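You operate a simulated robot arm through the tools that you are given. There is no shell and no other tool. Be economical: measure what you need, move in short steps, check, and stop when the job is done.

The job below is to be done with a simulated two-armed robot. You get a single attempt, and the scene is never put back.

## Task
On the top of the test bench, fold the bench cloth in half.

The check looks at the end state, three seconds after you hand in, the way a careful person would. Anything else that was tipped, shoved, dropped, spilled or broken makes it a failure. Flat cloth is picked up by pressing the open fingertips on it (5 to 10 N) and closing them slowly along it; thin cloth reads only 2 to 8 mm in the jaws.

## Robot
Two 7-joint arms with two-finger parallel grippers on one trunk, on a base that drives. Base frame: it is fixed to the floor where the robot stands at the start and does not move with it; the origin is under the middle of the robot, x ahead of it, y to its left, z up. Readings come in mm, degrees, newtons and seconds.
The left shoulder is at the start at [70, 163, 1120], the right one opposite. Places, roughly: top of the test bench [500, -200, 900]. Payload 3.43 kg a hand.
Tool frame (each hand has its own): the origin (TCP) lies between the finger pads and is the grasp point; the fingertips stand 34 mm ahead of it; z points along the fingers, y is the line along which they close. The gripper opens to 128 mm. The fingers are 24 mm wide and 12 mm thick; the gripper's body (48 by 130 mm) begins 96 mm behind the TCP.
Orientation is told as [roll, pitch, yaw] about the base's x, y, z axes, in that order, counted from this pose: with the fingers straight down and closing along the base's y, the tool's x points along the base's -x, its y along +y and its z along -z.

## Interface
- The arms move only by the tool drive_tool. It takes "left_moves", "right_moves" or both (then of equal length, played together; a hand with none holds still); each is a list of rows, each a list of 7 numbers: the turn, a rotation vector about the tool's x, y, z in degrees, then the shift along the tool's x, y, z in mm, then the finger opening in mm, from 0 to 128. In form: [[wx, wy, wz, tx, ty, tz, hand], ...]. A call has 1 to 12 rows; each row is the pose to reach, as a shift and turn from the pose commanded when the call began, along the tool's axes at that moment. Each row takes 0.2 s and may step no farther than 50 mm and 8.6 degrees from the row before; otherwise, or with a gripper value out of range, the whole call is refused. A pose out of reach is approached as far as the arm can. The call stops where the force on the tool passes 40 N (or 10 N more than at its start, if that is more) or the arm is blocked; 0.2 s more then pass. The fingers move at their own pace (about 153 mm/s each) and stop on an object; they squeeze with about 34 N. The grip force told is the motor's: it shows also when the fingers shut on nothing. Time passes only in rows, and 0.2 s behind the last, so rows that repeat a pose let the fingers close. It gives the time, the measured TCP pose, the force on the tool (base axes), the opening and the grip force at its end, in the units of the frame above (readings bear some noise), and new pictures: "views" is both (left out), scene, wrist or none (wrist: the cameras of the hands that moved).
- Cameras (640 x 400 px; columns grow to the right, rows downward): "scene" is now at [128.7, -32.2, 1338.8]; the picture's right is [-0.37, -0.93, 0.00], its down [-0.61, 0.25, -0.75] and it looks along [0.70, -0.28, -0.66] (base axes); focal length 214 px, centre (320, 200). "left" rides on the left gripper at [76, 11, -160] in its tool frame; the picture's right is [-0.15, 0.99, 0.00], its down [-0.88, -0.13, -0.46] and it looks along [-0.45, -0.07, 0.89] (tool axes); focal length 234 px, centre (320, 200). "right" rides on the right gripper at [76, -11, -160] in its tool frame; the picture's right is [0.15, 0.99, 0.00], its down [-0.88, 0.13, -0.46] and it looks along [-0.45, 0.07, 0.89] (tool axes); focal length 234 px, centre (320, 200). There is no depth. A picture from a camera that has moved, and an enlarged one, comes with that camera's place and axes in the base frame and with its lens.
- move_column(by): slides the trunk up (or, below 0, down) by that many mm; the arms and the scene camera ride with it, the base frame stays. It gives what a move gives, with no picture.
- base_move(legs): drives the robot by 1 to 6 legs, each [ahead, left, turn to the left] in mm, mm and degrees, along the robot's own axes; the way and the turn of a leg run together, so that a leg with both is an arc; at most 1500 mm and 180 degrees a leg. The arms and the cameras ride along, it lands a little off, and it stops where it bumps. It gives what a move gives, and a new picture of the scene camera.
- aim_head(pan, tilt): turns the head with the scene camera to pan (to the left, within 86 degrees either way) and tilt (down, from -29 to 69), counted from straight ahead of the robot. It gives what a move gives, and a new picture of the scene camera.
- close_up(camera, box): a new picture of the part [left, top, right, bottom] of that camera's present view, enlarged. It takes no simulated time.
- sign_off(): hands the job in; it is judged then, once.

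Work in short steps. Places have to be worked out from the pictures, the camera data and where the tool is seen: move nearer, look again, correct. Check each grasp and each placing, and mend what went wrong. You have 120 turns and 260 pictures in all, those below and enlarged ones among them. Open the grippers and draw the arms clear of the work before you hand the job in, unless the task says otherwise; then end with one line.

The tools are called after "Request:" by a JSON object that holds its "name" and its "arguments". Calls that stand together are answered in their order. drive_tool: Moves the arms, as the interface text tells. Its arguments: {"type":"object","properties":{"left_moves":{"type":"array","items":{"type":"array","items":{"type":"number"}}},"right_moves":{"type":"array","items":{"type":"array","items":{"type":"number"}}},"views":{"type":"string","enum":["both","scene","wrist","none"]}},"required":[]} The other tools are called the same way: move_column (by) slides the trunk up or down; base_move (legs) drives the base; aim_head (pan, tilt) turns the head that bears the scene camera; close_up (camera, box) takes an enlarged picture of a part of a camera's view; sign_off () hands the job in.

At the start:

```text
t: 0.0
left_tool_pos: [570.6, 233.3, 1108.0]
left_orientation: [0.1, 0.0, 0.0]
left_ft_force: [-0.6, -0.3, 0.1]
left_width: 128.1
left_gripper_force: 0.0
right_tool_pos: [547.7, -247.5, 1077.5]
right_orientation: [-0.1, 0.0, -0.1]
right_ft_force: [0.1, -0.3, -0.7]
right_width: 128.0
right_gripper_force: 0.1
trunk travel left (down, up): [-600.0, 340.0]
robot x, y, heading: [-1.1, 0.1, 0.3]
head pan, tilt: [-21.9, 41.3]
```

scene: 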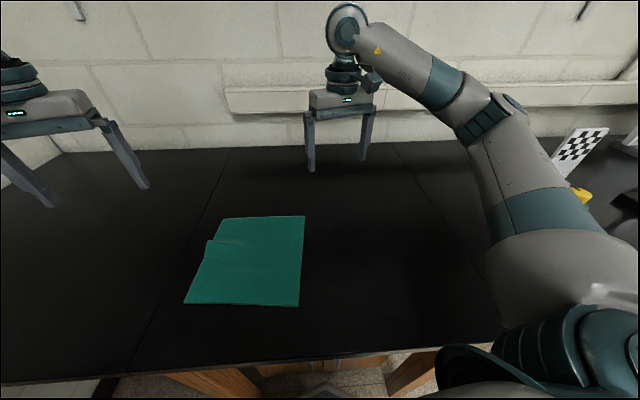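
right: 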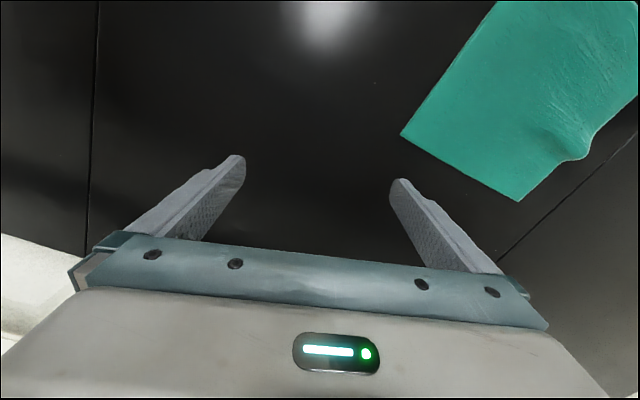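
left: 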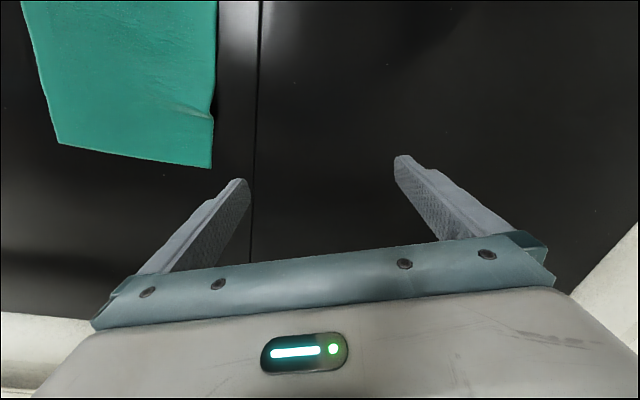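

Rays from the scene and left wrist cameras cross at about z = 929, so that is the cloth plane. I put the corners near A(520,-145), B(302,-56), C(386,141) and D(588,62). First I'll take closer looks at the cloth and the wrinkle on its left edge.

Request:
{"name": "close_up", "arguments": {"camera": "scene", "box": [160, 190, 340, 320]}}

Request:
{"name": "close_up", "arguments": {"camera": "right", "box": [380, 0, 640, 220]}}

Request:
{"name": "base_move", "arguments": {"legs": [[-180, 0, 0]]}}

```text
3.08 times, centred on (250, 255) of scene
camera zoom: at [128.7, -32.2, 1338.8], right [-0.37, -0.93, 0.0], down [-0.61, 0.25, -0.75], along [0.7, -0.28, -0.66], focal length 660 px, centre (535, 31)
```

zoom: 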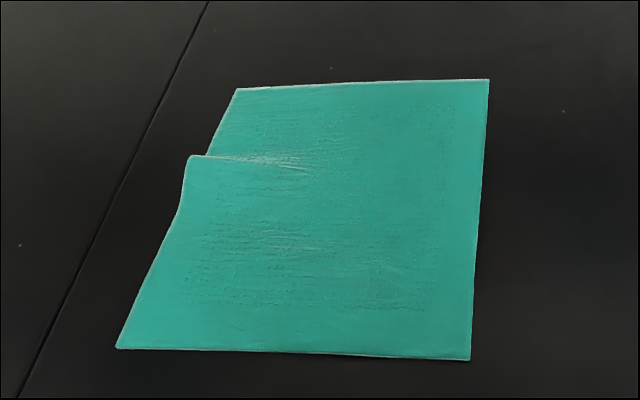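

```text
1.82 times, centred on (510, 110) of right
camera zoom: at [472.9, -260.0, 1238.3], right [-0.14, 0.99, 0.0], down [0.88, 0.13, 0.46], along [0.45, 0.07, -0.89], focal length 426 px, centre (-26, 364)
```

zoom: 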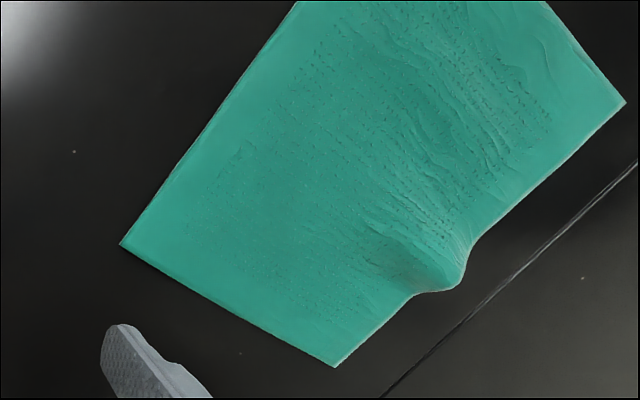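

```text
t: 1.5
left_tool_pos: [391.6, 233.9, 1107.8]
left_orientation: [0.0, 0.1, 0.0]
left_ft_force: [-0.7, -0.1, 0.1]
left_width: 128.0
left_gripper_force: 0.1
right_tool_pos: [367.5, -247.5, 1077.7]
right_orientation: [0.0, 0.0, -0.1]
right_ft_force: [-0.5, 0.6, -0.9]
right_width: 128.2
right_gripper_force: 0.1
trunk travel left (down, up): [-600.0, 340.0]
robot x, y, heading: [-179.7, 0.6, 0.2]
head pan, tilt: [-21.9, 41.3]
camera scene: at [-50.8, -32.2, 1338.8], right [-0.37, -0.93, 0.0], down [-0.61, 0.25, -0.75], along [0.7, -0.28, -0.66], focal length 214 px, centre (320, 200)
```

scene: 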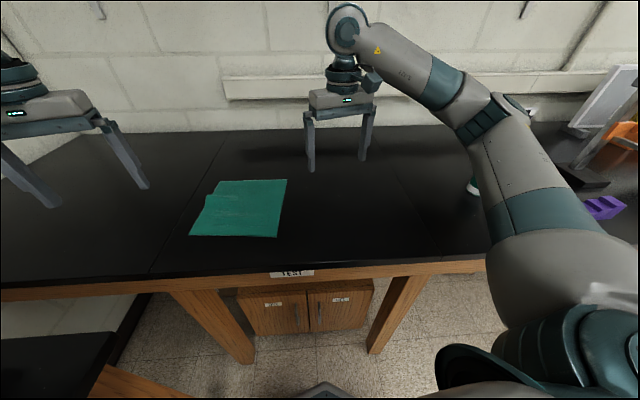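

The cloth plane is confirmed from the new viewpoint. My plan is to pinch the far edge D–A with both hands, closing perpendicular to that edge, and fold it towards the robot onto C–B; the lift will also pull out the ridge. I'll yaw both hands by 67.6° and hover above the far corners.

Request:
{"name": "drive_tool", "arguments": {"left_moves": [[0, 0, -8.45, -22, -23, 10, 110], [0, 0, -16.9, -44, -46, 20, 100], [0, 0, -25.3, -67, -69, 30, 90], [0, 0, -33.8, -89, -92, 40, 80], [0, 0, -42.2, -111, -115, 50, 70], [0, 0, -50.7, -133, -138, 60, 60], [0, 0, -59.1, -156, -161, 72, 60], [0, 0, -67.6, -178, -184, 85, 60], [0, 0, -67.6, -178, -184, 85, 60]], "right_moves": [[0, 0, -8.45, -18, 15, 7, 110], [0, 0, -16.9, -36, 31, 14, 100], [0, 0, -25.3, -54, 47, 21, 90], [0, 0, -33.8, -72, 62, 28, 80], [0, 0, -42.2, -90, 78, 35, 70], [0, 0, -50.7, -109, 93, 42, 60], [0, 0, -59.1, -127, 109, 48, 60], [0, 0, -67.6, -145, 124.5, 55, 60], [0, 0, -67.6, -145, 124.5, 55, 60]]}}

```text
t: 3.5
left_tool_pos: [570.1, 51.6, 1021.4]
left_orientation: [0.1, 0.2, 67.8]
left_ft_force: [-0.2, 1.5, -0.3]
left_width: 59.9
left_gripper_force: 0.0
right_tool_pos: [404.6, -138.0, 1052.9]
right_orientation: [-0.3, -0.2, 64.9]
right_ft_force: [0.8, -0.4, 0.5]
right_width: 60.0
right_gripper_force: 0.0
right hand out of reach, approached as far as the arm can: row 7, 8, 9
trunk travel left (down, up): [-600.0, 340.0]
robot x, y, heading: [-177.0, 1.1, 0.0]
head pan, tilt: [-21.9, 41.3]
camera scene: at [-50.1, -29.6, 1338.9], right [-0.37, -0.93, 0.0], down [-0.61, 0.24, -0.75], along [0.7, -0.28, -0.66], focal length 214 px, centre (320, 200)
camera right: at [382.4, -211.4, 1213.3], right [-0.96, 0.29, -0.01], down [0.25, 0.85, 0.46], along [0.14, 0.44, -0.89], focal length 234 px, centre (320, 200)
camera left: at [532.1, -13.5, 1181.9], right [-0.86, 0.51, 0.0], down [0.45, 0.77, 0.45], along [0.23, 0.39, -0.89], focal length 234 px, centre (320, 200)
```

scene: 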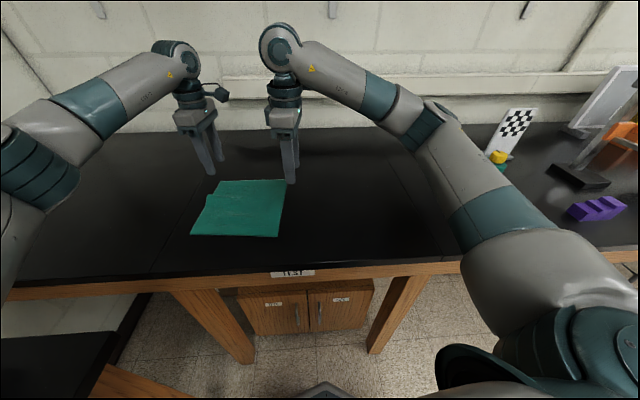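
right: 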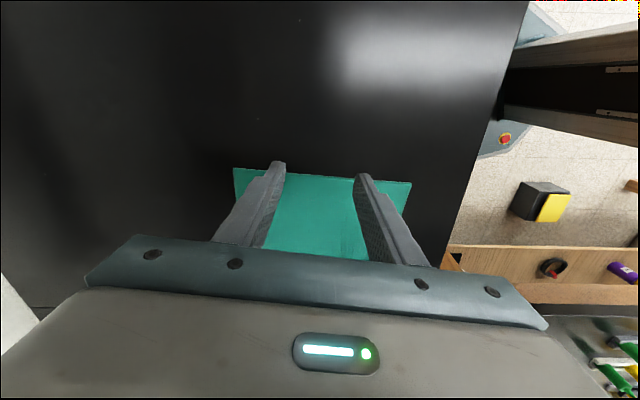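
left: 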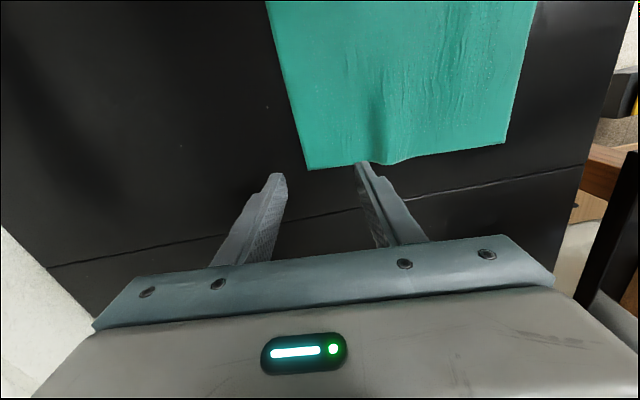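

The left hand arrived, but the right hand cannot reach that far at yaw +65°. Turning the base about 20° left, around the cloth, brings both wrist angles to about 48°. I'll raise both hands, ease the right wrist, and check the floor on the right before driving.

Request:
{"name": "drive_tool", "arguments": {"left_moves": [[0, 0, 0, 0, 0, -25, 60], [0, 0, 0, 0, 0, -50, 60], [0, 0, 0, 0, 0, -80, 60], [0, 0, 0, 0, 0, -80, 60]], "right_moves": [[0, 0, 7, 15, 15, -25, 60], [0, 0, 14, 30, 30, -50, 60], [0, 0, 21, 45, 45, -65, 60], [0, 0, 28, 60, 60, -65, 60]], "views": "none"}}

Request:
{"name": "aim_head", "arguments": {"pan": -80, "tilt": 45}}

```text
t: 4.5
left_tool_pos: [571.1, 50.3, 1103.8]
left_orientation: [0.0, -0.1, 67.6]
left_ft_force: [0.5, 1.2, -0.2]
left_width: 59.9
left_gripper_force: 0.1
right_tool_pos: [325.9, -170.0, 1118.5]
right_orientation: [-0.1, 0.0, 39.4]
right_ft_force: [0.6, 0.4, 0.4]
right_width: 60.0
right_gripper_force: 0.0
trunk travel left (down, up): [-600.0, 340.0]
robot x, y, heading: [-178.8, -2.0, -0.1]
head pan, tilt: [-21.9, 41.3]
```

```text
t: 5.8
left_tool_pos: [571.0, 50.4, 1102.3]
left_orientation: [0.0, 0.0, 67.6]
left_ft_force: [0.6, -0.4, 0.6]
left_width: 60.0
left_gripper_force: 0.0
right_tool_pos: [326.9, -170.3, 1117.2]
right_orientation: [0.0, 0.0, 39.6]
right_ft_force: [-0.4, 0.9, -0.1]
right_width: 59.9
right_gripper_force: 0.1
trunk travel left (down, up): [-600.0, 340.0]
robot x, y, heading: [-180.9, 2.0, 0.0]
head pan, tilt: [-80.0, 45.0]
camera scene: at [-114.2, -81.0, 1333.5], right [-0.98, -0.17, 0.0], down [-0.12, 0.7, -0.71], along [0.12, -0.7, -0.71], focal length 214 px, centre (320, 200)
```

scene: 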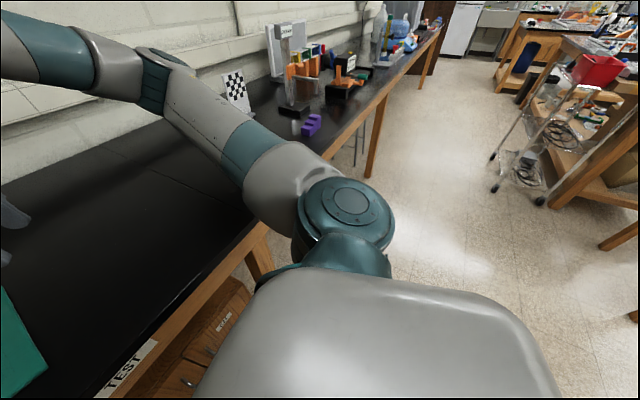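

The floor to the right is clear, so I'll turn 20° left and slide right, which keeps the cloth straight ahead.

Request:
{"name": "base_move", "arguments": {"legs": [[0, 0, 20], [-37, -214, 0]]}}

Request:
{"name": "aim_head", "arguments": {"pan": -10, "tilt": 45}}

```text
t: 8.6
left_tool_pos: [545.5, 93.2, 1101.3]
left_orientation: [-0.1, 0.0, 87.7]
left_ft_force: [0.6, -0.5, 0.1]
left_width: 60.1
left_gripper_force: 0.1
right_tool_pos: [393.2, -199.9, 1118.0]
right_orientation: [0.0, 0.0, 59.7]
right_ft_force: [-0.5, -0.7, 0.8]
right_width: 60.0
right_gripper_force: 0.0
trunk travel left (down, up): [-600.0, 340.0]
robot x, y, heading: [-141.8, -212.1, 20.4]
head pan, tilt: [-80.0, 45.0]
camera scene: at [-51.3, -267.7, 1333.5], right [-0.86, -0.5, 0.0], down [-0.36, 0.61, -0.71], along [0.36, -0.61, -0.71], focal length 214 px, centre (320, 200)
```

scene: 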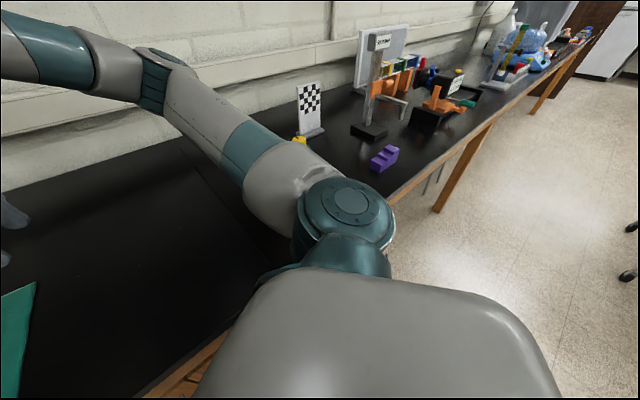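

```text
t: 10.0
left_tool_pos: [547.1, 92.7, 1103.1]
left_orientation: [0.0, 0.1, 87.9]
left_ft_force: [0.5, 0.1, 0.7]
left_width: 60.1
left_gripper_force: 0.1
right_tool_pos: [392.9, -201.2, 1117.3]
right_orientation: [0.0, 0.0, 59.7]
right_ft_force: [-0.5, 0.6, 0.3]
right_width: 60.1
right_gripper_force: 0.0
trunk travel left (down, up): [-600.0, 340.0]
robot x, y, heading: [-141.2, -214.2, 20.3]
head pan, tilt: [-10.0, 45.0]
camera scene: at [-12.2, -182.9, 1333.5], right [0.18, -0.98, 0.0], down [-0.7, -0.12, -0.71], along [0.7, 0.12, -0.71], focal length 214 px, centre (320, 200)
```

scene: 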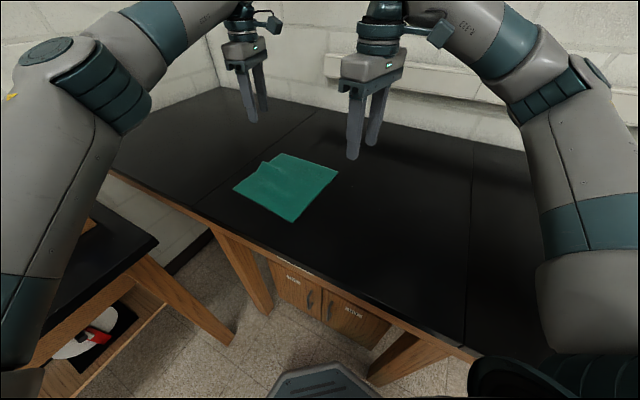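

The base is placed well and the corners agree with earlier estimates. Next I'll hover both hands over their edge grasp points at yaw 67.6°.

Request:
{"name": "drive_tool", "arguments": {"left_moves": [[0, 0, 5, 10, -6, 20, 60], [0, 0, 10, 20, -12, 40, 60], [0, 0, 15, 31, -18, 60, 60], [0, 0, 20.3, 41.8, -24, 85, 60], [0, 0, 20.3, 41.8, -24, 85, 60]], "right_moves": [[0, 0, -2, -32, -16, 25, 60], [0, 0, -4, -64, -32, 50, 60], [0, 0, -6, -96, -48, 75, 60], [0, 0, -7.9, -127.6, -63.7, 99, 60], [0, 0, -7.9, -127.6, -63.7, 99, 60]]}}

```text
t: 11.2
left_tool_pos: [569.4, 47.8, 1019.7]
left_orientation: [0.0, -0.1, 67.4]
left_ft_force: [-0.3, -0.1, 0.0]
left_width: 59.8
left_gripper_force: 0.0
right_tool_pos: [511.2, -120.2, 1017.6]
right_orientation: [0.1, -0.1, 67.6]
right_ft_force: [-0.2, -1.0, 0.5]
right_width: 60.2
right_gripper_force: 0.2
trunk travel left (down, up): [-600.0, 340.0]
robot x, y, heading: [-138.6, -215.8, 19.8]
head pan, tilt: [-10.0, 45.0]
camera scene: at [-13.5, -183.5, 1333.7], right [0.18, -0.98, 0.0], down [-0.7, -0.12, -0.71], along [0.7, 0.13, -0.71], focal length 214 px, centre (320, 200)
camera right: at [494.3, -194.9, 1177.6], right [-0.97, 0.24, 0.0], down [0.21, 0.86, 0.46], along [0.11, 0.44, -0.89], focal length 234 px, centre (320, 200)
camera left: at [529.9, -18.1, 1179.3], right [-0.86, 0.51, 0.0], down [0.46, 0.76, 0.46], along [0.24, 0.39, -0.89], focal length 234 px, centre (320, 200)
```

scene: 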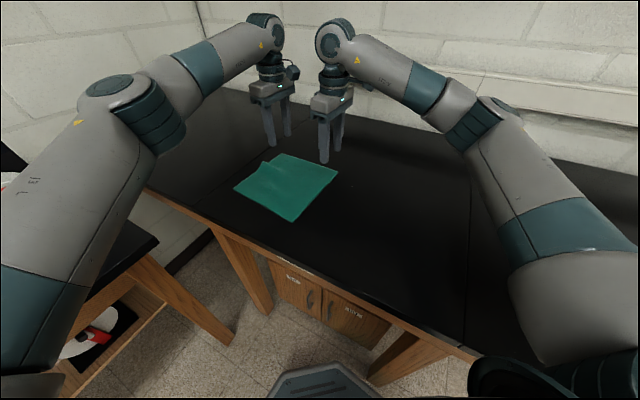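
right: 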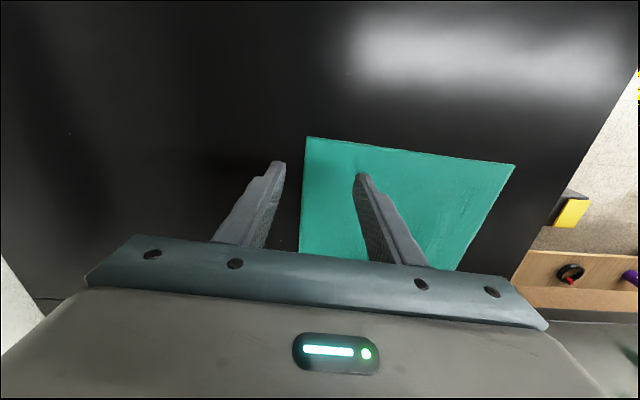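
left: 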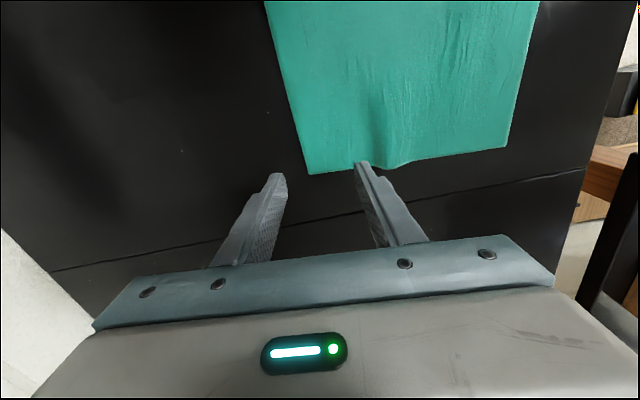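

From the wrist views I get A(522,-147), B(305,-61), C(389,139) and D(590,58), and the hands straddle the far edge as planned. I'll nudge both outward slightly, set a 40 mm opening and lower to just above the cloth.

Request:
{"name": "drive_tool", "arguments": {"left_moves": [[0, 0, 0, 0, -3, 15, 40], [0, 0, 0, 0, -3, 30, 40], [0, 0, 0, 0, -3, 45, 40], [0, 0, 0, 0, -3, 50, 40], [0, 0, 0, 0, -3, 50, 40]], "right_moves": [[0, 0, 0, 0, -6, 15, 40], [0, 0, 0, 0, -6, 30, 40], [0, 0, 0, 0, -6, 43, 40], [0, 0, 0, 0, -6, 48, 40], [0, 0, 0, 0, -6, 48, 40]]}}

```text
t: 12.4
left_tool_pos: [573.2, 48.8, 967.7]
left_orientation: [0.0, 0.0, 67.5]
left_ft_force: [0.4, -0.4, 0.7]
left_width: 39.9
left_gripper_force: 0.1
right_tool_pos: [518.7, -124.2, 970.1]
right_orientation: [0.0, 0.0, 67.6]
right_ft_force: [-0.7, -0.3, 0.3]
right_width: 40.0
right_gripper_force: 0.1
trunk travel left (down, up): [-600.0, 340.0]
robot x, y, heading: [-139.2, -209.3, 20.2]
head pan, tilt: [-10.0, 45.0]
camera scene: at [-12.1, -182.9, 1333.5], right [0.18, -0.98, 0.0], down [-0.7, -0.12, -0.71], along [0.7, 0.12, -0.71], focal length 214 px, centre (320, 200)
camera right: at [501.1, -198.3, 1129.9], right [-0.97, 0.24, 0.0], down [0.22, 0.86, 0.46], along [0.11, 0.44, -0.89], focal length 234 px, centre (320, 200)
camera left: at [533.3, -18.4, 1127.8], right [-0.86, 0.51, 0.0], down [0.46, 0.76, 0.46], along [0.23, 0.39, -0.89], focal length 234 px, centre (320, 200)
```

scene: 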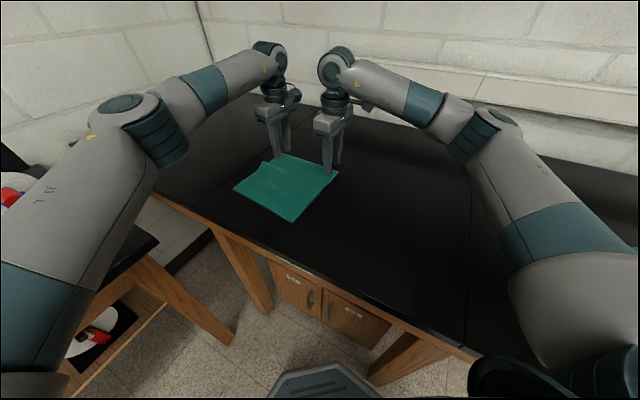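
right: 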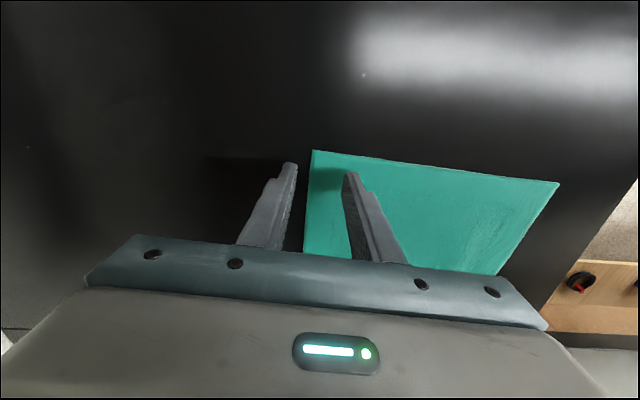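
left: 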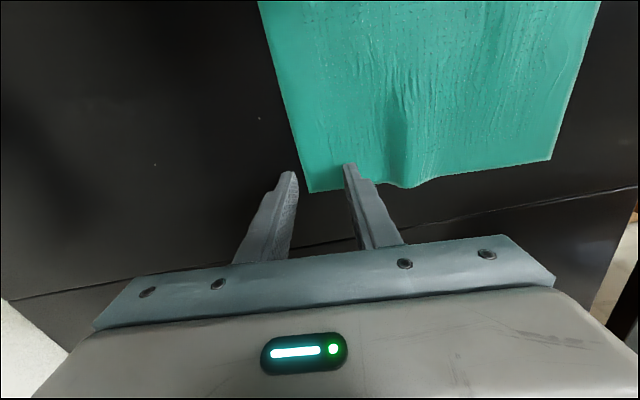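

Both hands are about 5 mm above the cloth with fingers straddling the edge. I'll go down 1 mm per row and watch the force.

Request:
{"name": "drive_tool", "arguments": {"left_moves": [[0, 0, 0, 0, 0, 1, 40], [0, 0, 0, 0, 0, 2, 40], [0, 0, 0, 0, 0, 3, 40], [0, 0, 0, 0, 0, 4, 40], [0, 0, 0, 0, 0, 4, 40]], "right_moves": [[0, 0, 0, 0, 1, 1.5, 40], [0, 0, 0, 0, 2, 3, 40], [0, 0, 0, 0, 2, 4.5, 40], [0, 0, 0, 0, 2, 6, 40], [0, 0, 0, 0, 2, 6, 40]], "views": "none"}}

```text
t: 13.6
left_tool_pos: [570.5, 48.2, 964.9]
left_orientation: [0.1, 0.1, 67.4]
left_ft_force: [-0.1, -0.6, -0.1]
left_width: 39.9
left_gripper_force: 0.0
right_tool_pos: [519.0, -123.7, 964.0]
right_orientation: [0.0, -0.1, 67.6]
right_ft_force: [0.5, -0.4, 0.1]
right_width: 40.1
right_gripper_force: 0.0
trunk travel left (down, up): [-600.0, 340.0]
robot x, y, heading: [-137.7, -217.7, 20.1]
head pan, tilt: [-10.0, 45.0]
```

There is no contact yet, so I'll keep lowering slowly.

Request:
{"name": "drive_tool", "arguments": {"left_moves": [[0, 0, 0, 0, 0, 0.8, 40], [0, 0, 0, 0, 0, 1.6, 40], [0, 0, 0, 0, 0, 2.4, 40], [0, 0, 0, 0, 0, 2.4, 40]], "right_moves": [[0, 0, 0, 0, 0, 0.8, 40], [0, 0, 0, 0, 0, 1.6, 40], [0, 0, 0, 0, 0, 2.4, 40], [0, 0, 0, 0, 0, 2.4, 40]], "views": "none"}}

```text
t: 14.6
left_tool_pos: [571.7, 48.7, 961.7]
left_orientation: [0.0, 0.0, 67.5]
left_ft_force: [-0.5, 0.0, 0.6]
left_width: 40.2
left_gripper_force: 0.1
right_tool_pos: [515.9, -123.7, 961.4]
right_orientation: [0.1, 0.0, 67.6]
right_ft_force: [0.3, 0.0, -0.6]
right_width: 39.7
right_gripper_force: 0.0
trunk travel left (down, up): [-600.0, 340.0]
robot x, y, heading: [-136.9, -212.2, 20.3]
head pan, tilt: [-10.0, 45.0]
```

Request:
{"name": "drive_tool", "arguments": {"left_moves": [[0, 0, 0, 0, 0, 0.8, 40], [0, 0, 0, 0, 0, 1.6, 40], [0, 0, 0, 0, 0, 2.4, 40], [0, 0, 0, 0, 0, 2.4, 40]], "right_moves": [[0, 0, 0, 0, 0, 0.8, 40], [0, 0, 0, 0, 0, 1.6, 40], [0, 0, 0, 0, 0, 2.4, 40], [0, 0, 0, 0, 0, 2.4, 40]], "views": "wrist"}}

```text
t: 15.6
left_tool_pos: [572.3, 48.9, 959.4]
left_orientation: [0.0, 0.0, 67.6]
left_ft_force: [0.1, 0.4, 0.0]
left_width: 40.0
left_gripper_force: 0.0
right_tool_pos: [516.9, -122.4, 959.9]
right_orientation: [0.0, 0.0, 67.5]
right_ft_force: [0.6, -0.3, -0.6]
right_width: 39.6
right_gripper_force: 0.1
trunk travel left (down, up): [-600.0, 340.0]
robot x, y, heading: [-140.2, -215.9, 20.2]
head pan, tilt: [-10.0, 45.0]
camera right: at [498.7, -197.6, 1119.8], right [-0.97, 0.24, 0.0], down [0.22, 0.86, 0.46], along [0.11, 0.44, -0.89], focal length 234 px, centre (320, 200)
camera left: at [532.6, -18.3, 1119.4], right [-0.86, 0.51, 0.0], down [0.46, 0.76, 0.46], along [0.23, 0.39, -0.89], focal length 234 px, centre (320, 200)
```

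right: 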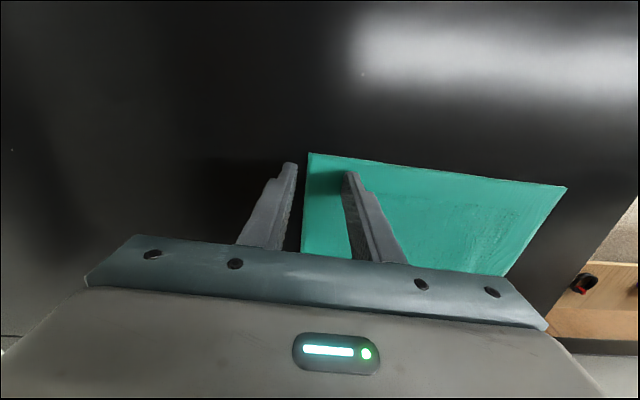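
left: 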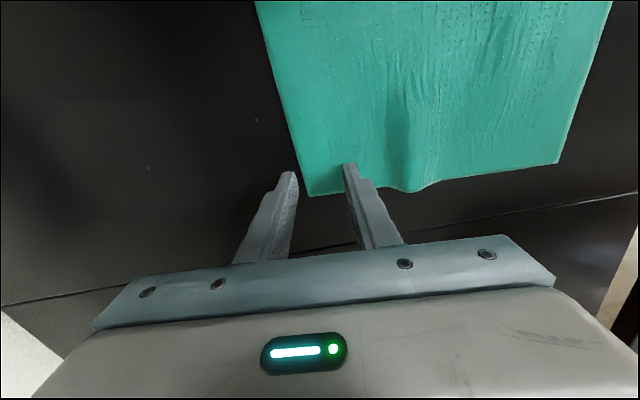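

Still clear, so the surface is lower than I estimated. I'll keep going.

Request:
{"name": "drive_tool", "arguments": {"left_moves": [[0, 0, 0, 0, 0, 1, 40], [0, 0, 0, 0, 0, 2, 40], [0, 0, 0, 0, 0, 3, 40], [0, 0, 0, 0, 0, 4, 40], [0, 0, 0, 0, 0, 4, 40]], "right_moves": [[0, 0, 0, 0, 0, 1, 40], [0, 0, 0, 0, 0, 2, 40], [0, 0, 0, 0, 0, 3, 40], [0, 0, 0, 0, 0, 4, 40], [0, 0, 0, 0, 0, 4, 40]], "views": "none"}}

```text
t: 16.8
left_tool_pos: [569.6, 47.7, 957.2]
left_orientation: [0.0, -0.1, 67.5]
left_ft_force: [2.4, 2.1, 11.1]
left_width: 39.4
left_gripper_force: 0.0
right_tool_pos: [514.9, -123.3, 957.4]
right_orientation: [-0.1, -0.2, 67.6]
right_ft_force: [1.9, -0.2, 14.6]
right_width: 39.3
right_gripper_force: 0.0
trunk travel left (down, up): [-600.0, 340.0]
robot x, y, heading: [-140.2, -210.6, 20.1]
head pan, tilt: [-10.0, 45.0]
```

Contact: 11 N on the left and 15 N on the right, with the surface at about z = 923. I'll ease off slightly and close slowly.

Request:
{"name": "drive_tool", "arguments": {"left_moves": [[0, 0, 0, 0, 0, -0.5, 40], [0, 0, 0, 0, 0, -0.5, 36], [0, 0, 0, 0, 0, -0.5, 32], [0, 0, 0, 0, 0, -0.5, 28], [0, 0, 0, 0, 0, -0.5, 24], [0, 0, 0, 0, 0, -0.5, 20]], "right_moves": [[0, 0, 0, 0, 0, -1, 40], [0, 0, 0, 0, 0, -1, 36], [0, 0, 0, 0, 0, -1, 32], [0, 0, 0, 0, 0, -1, 28], [0, 0, 0, 0, 0, -1, 24], [0, 0, 0, 0, 0, -1, 20]], "views": "wrist"}}

```text
t: 18.2
left_tool_pos: [570.2, 47.2, 957.2]
left_orientation: [-0.1, 0.0, 67.5]
left_ft_force: [2.6, -0.7, 11.1]
left_width: 18.5
left_gripper_force: 0.0
right_tool_pos: [516.1, -124.3, 957.6]
right_orientation: [-0.1, -0.2, 67.6]
right_ft_force: [0.4, 1.0, 8.8]
right_width: 20.6
right_gripper_force: 0.6
trunk travel left (down, up): [-600.0, 340.0]
robot x, y, heading: [-140.6, -211.3, 20.2]
head pan, tilt: [-10.0, 45.0]
camera right: at [497.3, -198.1, 1117.8], right [-0.97, 0.24, 0.0], down [0.21, 0.86, 0.46], along [0.11, 0.44, -0.89], focal length 234 px, centre (320, 200)
camera left: at [531.0, -19.0, 1117.0], right [-0.86, 0.51, 0.0], down [0.46, 0.76, 0.46], along [0.24, 0.39, -0.89], focal length 234 px, centre (320, 200)
```

right: 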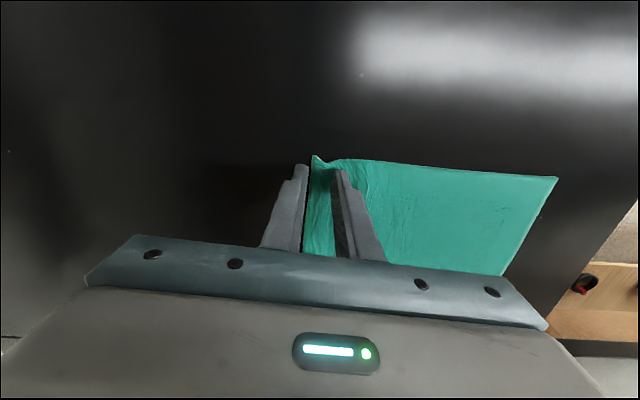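
left: 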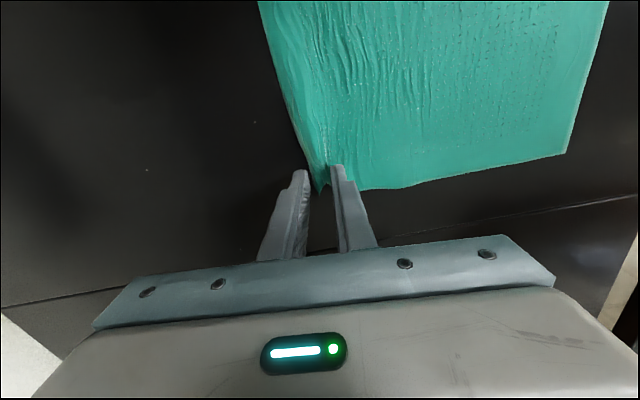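

The cloth is bunching up between the fingers on both sides, and the old ridge has been pulled flat. I'll continue closing.

Request:
{"name": "drive_tool", "arguments": {"left_moves": [[0, 0, 0, 0, 0, 0, 16], [0, 0, 0, 0, 0, 0, 12], [0, 0, 0, 0, 0, 0, 8], [0, 0, 0, 0, 0, 0, 4], [0, 0, 0, 0, 0, 0, 0], [0, 0, 0, 0, 0, 0, 0], [0, 0, 0, 0, 0, 0, 0]], "right_moves": [[0, 0, 0, 0, 0, 0, 16], [0, 0, 0, 0, 0, 0, 12], [0, 0, 0, 0, 0, 0, 8], [0, 0, 0, 0, 0, 0, 4], [0, 0, 0, 0, 0, 0, 0], [0, 0, 0, 0, 0, 0, 0], [0, 0, 0, 0, 0, 0, 0]], "views": "both"}}

```text
t: 19.8
left_tool_pos: [570.0, 47.9, 957.8]
left_orientation: [0.0, 0.0, 67.5]
left_ft_force: [-4.3, -1.9, 9.5]
left_width: 4.3
left_gripper_force: 33.8
right_tool_pos: [514.7, -123.1, 958.5]
right_orientation: [-0.1, -0.1, 67.7]
right_ft_force: [-1.0, 2.5, 7.4]
right_width: 3.7
right_gripper_force: 33.5
trunk travel left (down, up): [-600.0, 340.0]
robot x, y, heading: [-138.1, -210.9, 20.1]
head pan, tilt: [-10.0, 45.0]
camera scene: at [-15.0, -183.2, 1333.8], right [0.18, -0.98, 0.0], down [-0.69, -0.12, -0.71], along [0.7, 0.13, -0.71], focal length 214 px, centre (320, 200)
camera right: at [496.6, -197.6, 1118.1], right [-0.97, 0.24, 0.0], down [0.21, 0.86, 0.46], along [0.11, 0.44, -0.89], focal length 234 px, centre (320, 200)
camera left: at [530.3, -18.4, 1117.1], right [-0.86, 0.51, 0.0], down [0.46, 0.76, 0.46], along [0.24, 0.39, -0.89], focal length 234 px, centre (320, 200)
```

scene: 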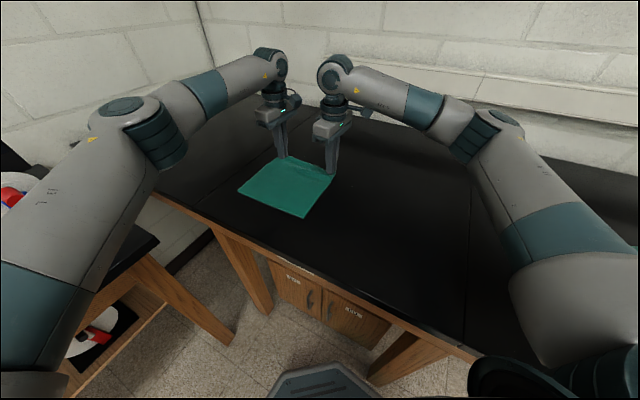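
right: 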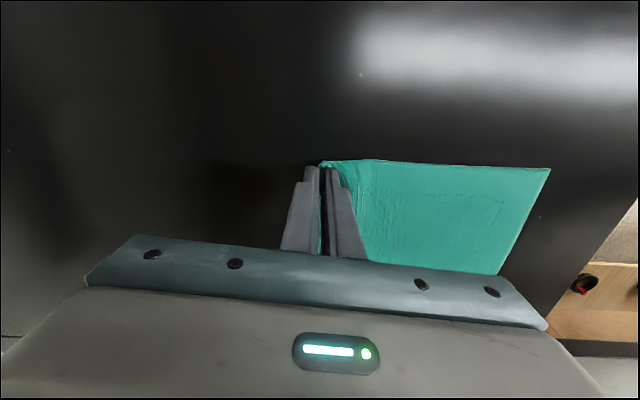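
left: 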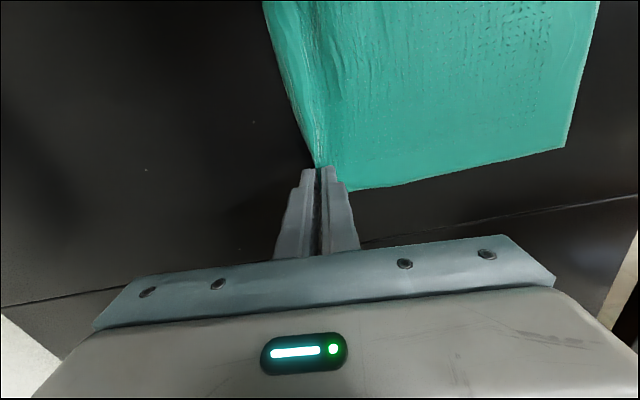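

Both grips hold (about 4 mm of cloth at 34 N). Closing rotated the cloth a little, and I now place the near corners at C≈(382,129) and B≈(321,-80). I'll lift along the first half of a folding arc.

Request:
{"name": "drive_tool", "arguments": {"left_moves": [[0, 0, 0, 0, 1.5, -18, 0], [0, 0, 0, 0.5, 6, -36, 0], [0, 0, -0.5, 1, 13, -52, 0], [0, 0, -1, 2, 23, -67, 0], [0, 0, -1.5, 3, 35, -80, 0], [0, 0, -2, 4, 49, -91, 0], [0, 0, -2.5, 5, 65, -99, 0], [0, 0, -3, 6, 82, -103, 0], [0, 0, -3, 7, 98, -105, 0], [0, 0, -3, 7, 98, -105, 0]], "right_moves": [[0, 0, 0, 0, 1.5, -18, 0], [0, 0, 0, 0.5, 6, -36, 0], [0, 0, -0.5, 1, 13, -52, 0], [0, 0, -1, 2, 22.5, -67, 0], [0, 0, -1.5, 3, 34, -80, 0], [0, 0, -2, 4, 48, -91, 0], [0, 0, -2.5, 5, 63, -99, 0], [0, 0, -3, 6, 79, -103, 0], [0, 0, -3, 7, 96, -105, 0], [0, 0, -3, 7, 96, -105, 0]], "views": "both"}}

```text
t: 22.0
left_tool_pos: [479.1, 78.2, 1060.3]
left_orientation: [0.0, 0.0, 70.5]
left_ft_force: [-1.1, -1.8, -0.5]
left_width: 3.9
left_gripper_force: 34.1
right_tool_pos: [425.6, -92.7, 1059.8]
right_orientation: [0.1, -0.1, 70.5]
right_ft_force: [0.8, 3.4, -0.8]
right_width: 3.4
right_gripper_force: 34.2
trunk travel left (down, up): [-600.0, 340.0]
robot x, y, heading: [-142.3, -216.5, 20.3]
head pan, tilt: [-10.0, 45.0]
camera scene: at [-11.6, -183.5, 1333.4], right [0.18, -0.98, 0.0], down [-0.7, -0.12, -0.71], along [0.7, 0.13, -0.71], focal length 214 px, centre (320, 200)
camera right: at [411.7, -169.3, 1220.2], right [-0.98, 0.19, 0.0], down [0.17, 0.87, 0.46], along [0.09, 0.45, -0.89], focal length 234 px, centre (320, 200)
camera left: at [443.6, 10.2, 1219.3], right [-0.88, 0.47, 0.0], down [0.42, 0.79, 0.46], along [0.21, 0.4, -0.89], focal length 234 px, centre (320, 200)
```

scene: 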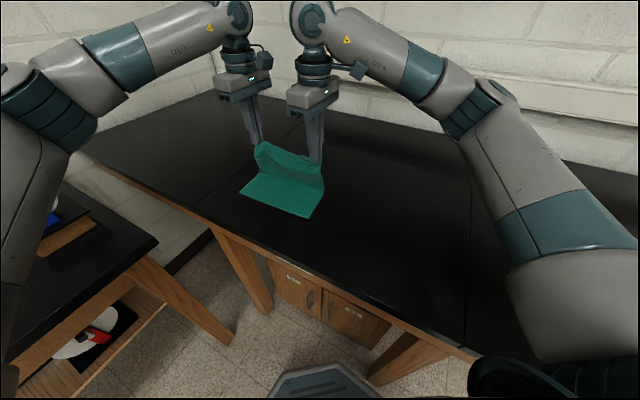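
right: 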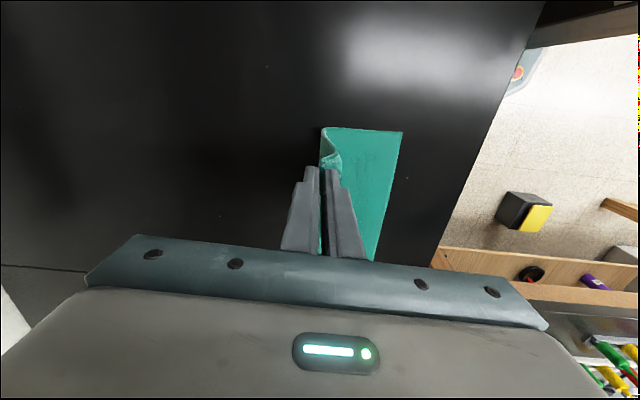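
left: 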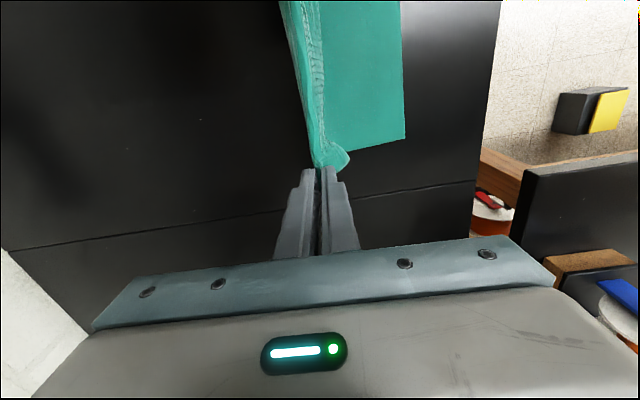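

The sheet hangs cleanly between the hands. The near corners are now C≈(376,114) and B≈(324,-94). I'll continue the arc towards them and tilt the fingers so the sheet lays over.

Request:
{"name": "drive_tool", "arguments": {"left_moves": [[5, 0, -0.8, 3, 20.8, 1.4, 0], [10, 0, -1.6, 6, 40.9, 5.8, 0], [15, 0, -2.4, 9, 60, 13, 0], [20, 0, -3.2, 11.5, 77.4, 22.6, 0], [25, 0, -4, 13.7, 92.8, 34.6, 0], [30, 0, -4.8, 15.5, 105.7, 48.6, 0], [35, 0, -5.6, 16.8, 115.8, 64, 0], [35, 0, -5.6, 16.8, 115.8, 64, 0]], "right_moves": [[5, 0, -0.8, 3, 19, 1.4, 0], [10, 0, -1.6, 6, 37.4, 5.8, 0], [15, 0, -2.4, 9, 54.8, 13, 0], [20, 0, -3.2, 11.5, 70.8, 22.6, 0], [25, 0, -4, 13.7, 84.9, 34.6, 0], [30, 0, -4.8, 15.5, 96.7, 48.6, 0], [35, 0, -5.6, 16.8, 106, 64, 0], [35, 0, -5.6, 16.8, 106, 64, 0]], "views": "both"}}

```text
t: 23.8
left_tool_pos: [363.4, 99.8, 996.0]
left_orientation: [-34.9, 1.8, 75.7]
left_ft_force: [0.5, -3.6, -0.6]
left_width: 3.9
left_gripper_force: 33.5
right_tool_pos: [320.3, -74.2, 996.4]
right_orientation: [-34.9, 1.7, 75.8]
right_ft_force: [1.3, 2.1, 0.2]
right_width: 3.1
right_gripper_force: 34.1
trunk travel left (down, up): [-600.0, 340.0]
robot x, y, heading: [-141.1, -211.2, 20.2]
head pan, tilt: [-10.0, 45.0]
camera scene: at [-11.5, -184.0, 1333.4], right [0.18, -0.98, 0.0], down [-0.7, -0.12, -0.71], along [0.7, 0.13, -0.71], focal length 214 px, centre (320, 200)
camera right: at [224.4, -124.7, 1137.3], right [-0.83, 0.04, -0.56], down [-0.14, 0.95, 0.27], along [0.55, 0.3, -0.78], focal length 234 px, centre (320, 200)
camera left: at [248.5, 54.9, 1122.7], right [-0.75, 0.33, -0.57], down [0.07, 0.9, 0.42], along [0.65, 0.28, -0.7], focal length 234 px, centre (320, 200)
```

scene: 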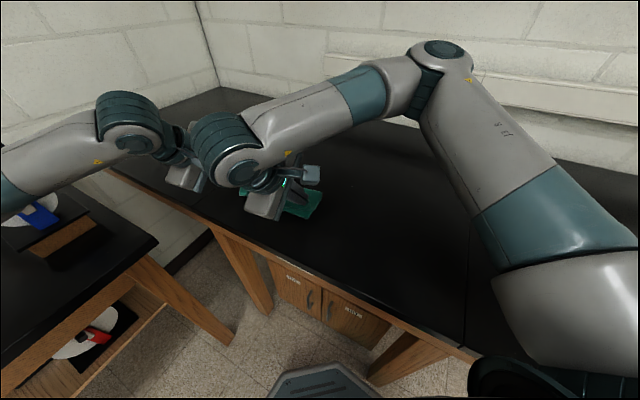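
right: 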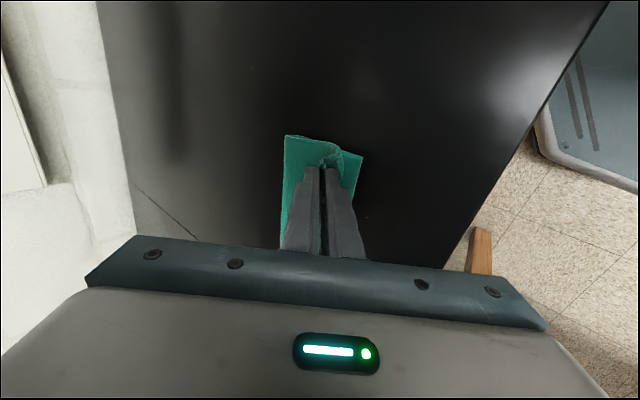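
left: 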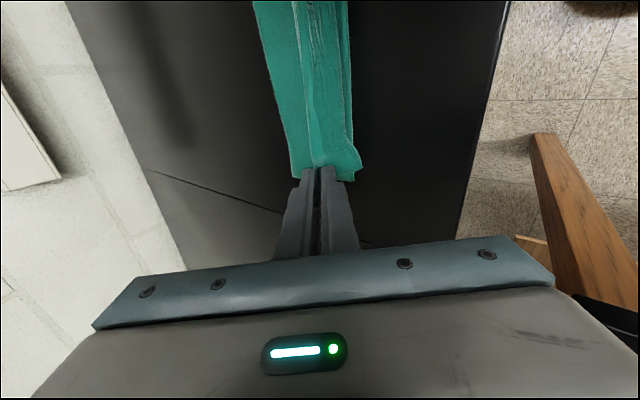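

The near corners are unchanged and the tips sit just inside the near edge, about 45 mm up. I'll finish lowering.

Request:
{"name": "drive_tool", "arguments": {"left_moves": [[0, 0, 0, 0, 6, 5, 0], [0, 0, 0, 0, 11, 10, 0], [0, 0, 0, 0, 16, 15, 0], [0, 0, 0, 0, 22, 21, 0], [0, 0, 0, 0, 22, 21, 0]], "right_moves": [[0, 0, 0, 0, 6, 5, 0], [0, 0, 0, 0, 11, 10, 0], [0, 0, 0, 0, 16, 15, 0], [0, 0, 0, 0, 22, 21, 0], [0, 0, 0, 0, 22, 21, 0]], "views": "wrist"}}

Request:
{"name": "close_up", "arguments": {"camera": "left", "box": [220, 0, 420, 220]}}

Request:
{"name": "close_up", "arguments": {"camera": "right", "box": [220, 60, 420, 240]}}

```text
t: 25.0
left_tool_pos: [356.6, 102.1, 969.6]
left_orientation: [-35.2, 1.6, 75.8]
left_ft_force: [0.9, -1.2, 18.2]
left_width: 3.6
left_gripper_force: 34.0
right_tool_pos: [313.0, -71.6, 968.9]
right_orientation: [-35.0, 1.7, 75.9]
right_ft_force: [1.4, 3.2, 0.1]
right_width: 3.2
right_gripper_force: 33.8
trunk travel left (down, up): [-600.0, 340.0]
robot x, y, heading: [-140.0, -213.9, 20.2]
head pan, tilt: [-10.0, 45.0]
camera right: at [216.1, -122.8, 1108.7], right [-0.83, 0.04, -0.56], down [-0.14, 0.95, 0.27], along [0.55, 0.3, -0.78], focal length 234 px, centre (320, 200)
camera left: at [241.6, 56.3, 1095.6], right [-0.75, 0.32, -0.57], down [0.07, 0.9, 0.42], along [0.66, 0.28, -0.7], focal length 234 px, centre (320, 200)
```

right: 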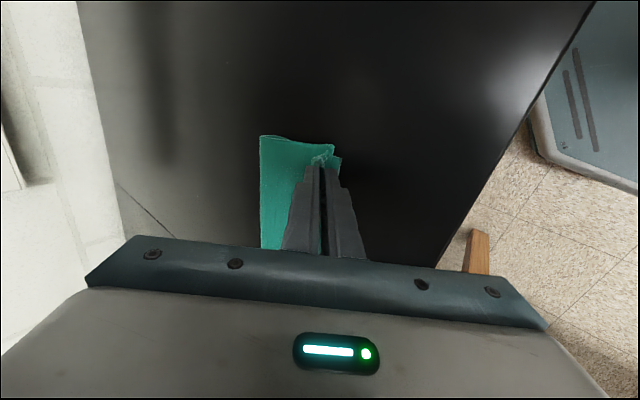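
left: 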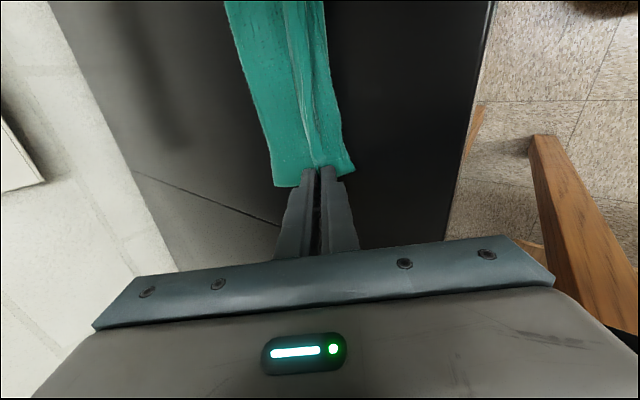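

```text
1.82 times, centred on (320, 110) of left
camera zoom: at [241.6, 56.3, 1095.6], right [-0.75, 0.32, -0.57], down [0.07, 0.9, 0.42], along [0.66, 0.28, -0.7], focal length 426 px, centre (320, 364)
```

zoom: 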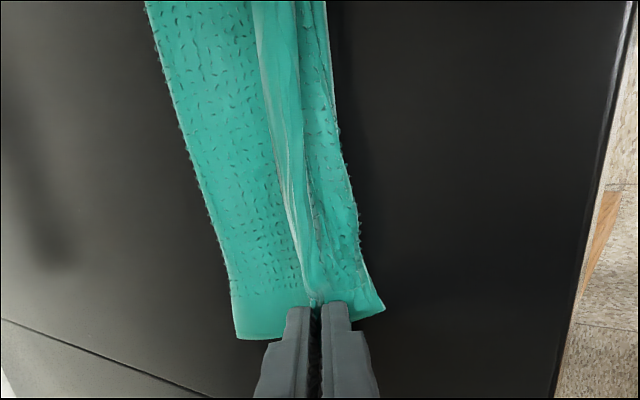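

```text
2.22 times, centred on (320, 150) of right
camera zoom: at [216.1, -122.8, 1108.7], right [-0.83, 0.04, -0.56], down [-0.14, 0.95, 0.27], along [0.55, 0.3, -0.78], focal length 520 px, centre (320, 311)
```

zoom: 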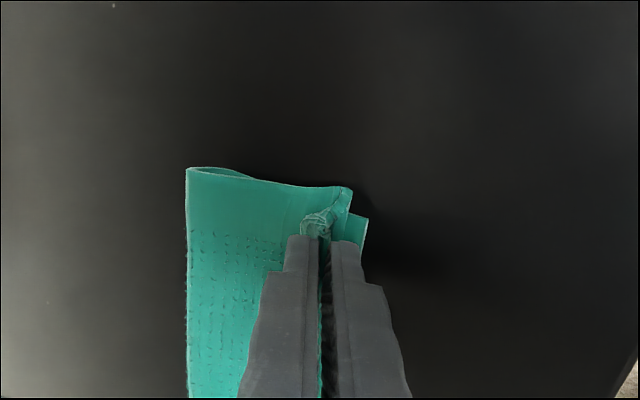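

The sheet is laid over, with the left finger touching at 18 N and the right just clear. I'll open while rising slightly, then withdraw both hands along their own axes.

Request:
{"name": "drive_tool", "arguments": {"left_moves": [[0, 0, 0, 0, -1.5, -2, 3], [0, 0, 0, 0, -3, -4, 12], [0, 0, 0, 0, -4, -5, 22], [0, 0, 0, 0, -4, -6, 26], [0, 0, 0, 0, -4, -20, 26], [0, 0, 0, 0, -4, -40, 26], [0, 0, 0, 0, -4, -70, 26], [0, 0, 0, 0, -4, -110, 26]], "right_moves": [[0, 0, 0, 0, 0.5, 1, 3], [0, 0, 0, 0, -1, -1, 12], [0, 0, 0, 0, -3, -3, 22], [0, 0, 0, 0, -4, -4, 26], [0, 0, 0, 0, -4, -20, 26], [0, 0, 0, 0, -4, -40, 26], [0, 0, 0, 0, -4, -70, 26], [0, 0, 0, 0, -4, -110, 26]], "views": "both"}}

```text
t: 26.8
left_tool_pos: [296.3, 119.1, 1061.8]
left_orientation: [-35.0, 1.7, 75.8]
left_ft_force: [-1.7, -0.1, 0.3]
left_width: 25.8
left_gripper_force: 0.1
right_tool_pos: [249.6, -54.5, 1061.9]
right_orientation: [-35.1, 1.7, 75.8]
right_ft_force: [0.7, -0.1, 0.4]
right_width: 25.7
right_gripper_force: 0.1
trunk travel left (down, up): [-600.0, 340.0]
robot x, y, heading: [-143.2, -214.0, 20.1]
head pan, tilt: [-10.0, 45.0]
camera scene: at [-15.3, -182.7, 1333.7], right [0.18, -0.98, 0.0], down [-0.69, -0.13, -0.71], along [0.7, 0.12, -0.71], focal length 214 px, centre (320, 200)
camera right: at [154.4, -104.4, 1201.5], right [-0.82, 0.04, -0.56], down [-0.14, 0.95, 0.27], along [0.55, 0.3, -0.78], focal length 234 px, centre (320, 200)
camera left: at [181.3, 73.6, 1188.4], right [-0.75, 0.32, -0.57], down [0.07, 0.9, 0.42], along [0.65, 0.28, -0.7], focal length 234 px, centre (320, 200)
```

scene: 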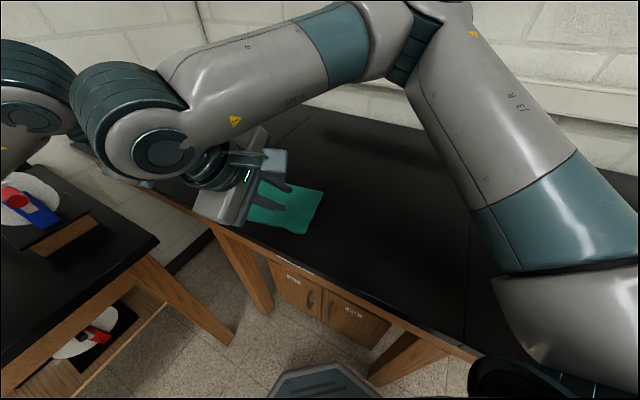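
right: 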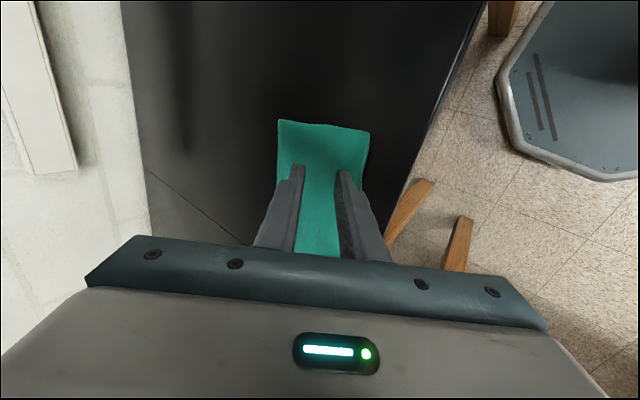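
left: 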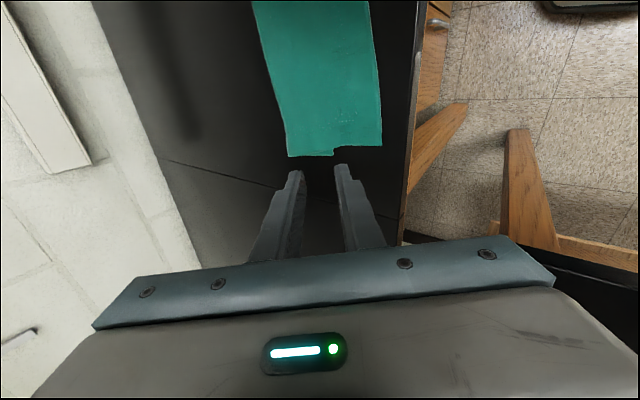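

The cloth relaxed flat after release. I'll draw the hands up and apart to get a clear view.

Request:
{"name": "drive_tool", "arguments": {"left_moves": [[0, 0, 0, 0, -15, -20, 26], [0, 0, 0, 0, -30, -41, 26], [0, 0, 0, -40, -45, -60, 26], [0, 0, 0, -80, -57, -82, 26], [0, 0, 0, -120, -57, -82, 26], [0, 0, 0, -160, -57, -82, 26]], "right_moves": [[0, 0, 0, 0, -15, -20, 26], [0, 0, 0, 0, -30, -41, 26], [0, 0, 0, 40, -45, -60, 26], [0, 0, 0, 80, -57, -82, 26], [0, 0, 0, 120, -57, -82, 26], [0, 0, 0, 160, -57, -82, 26], [0, 0, 0, 200, -57, -82, 26], [0, 0, 0, 240, -57, -82, 26]], "views": "scene"}}

```text
refused: give rows for one hand, or as many for the one as for the other
```

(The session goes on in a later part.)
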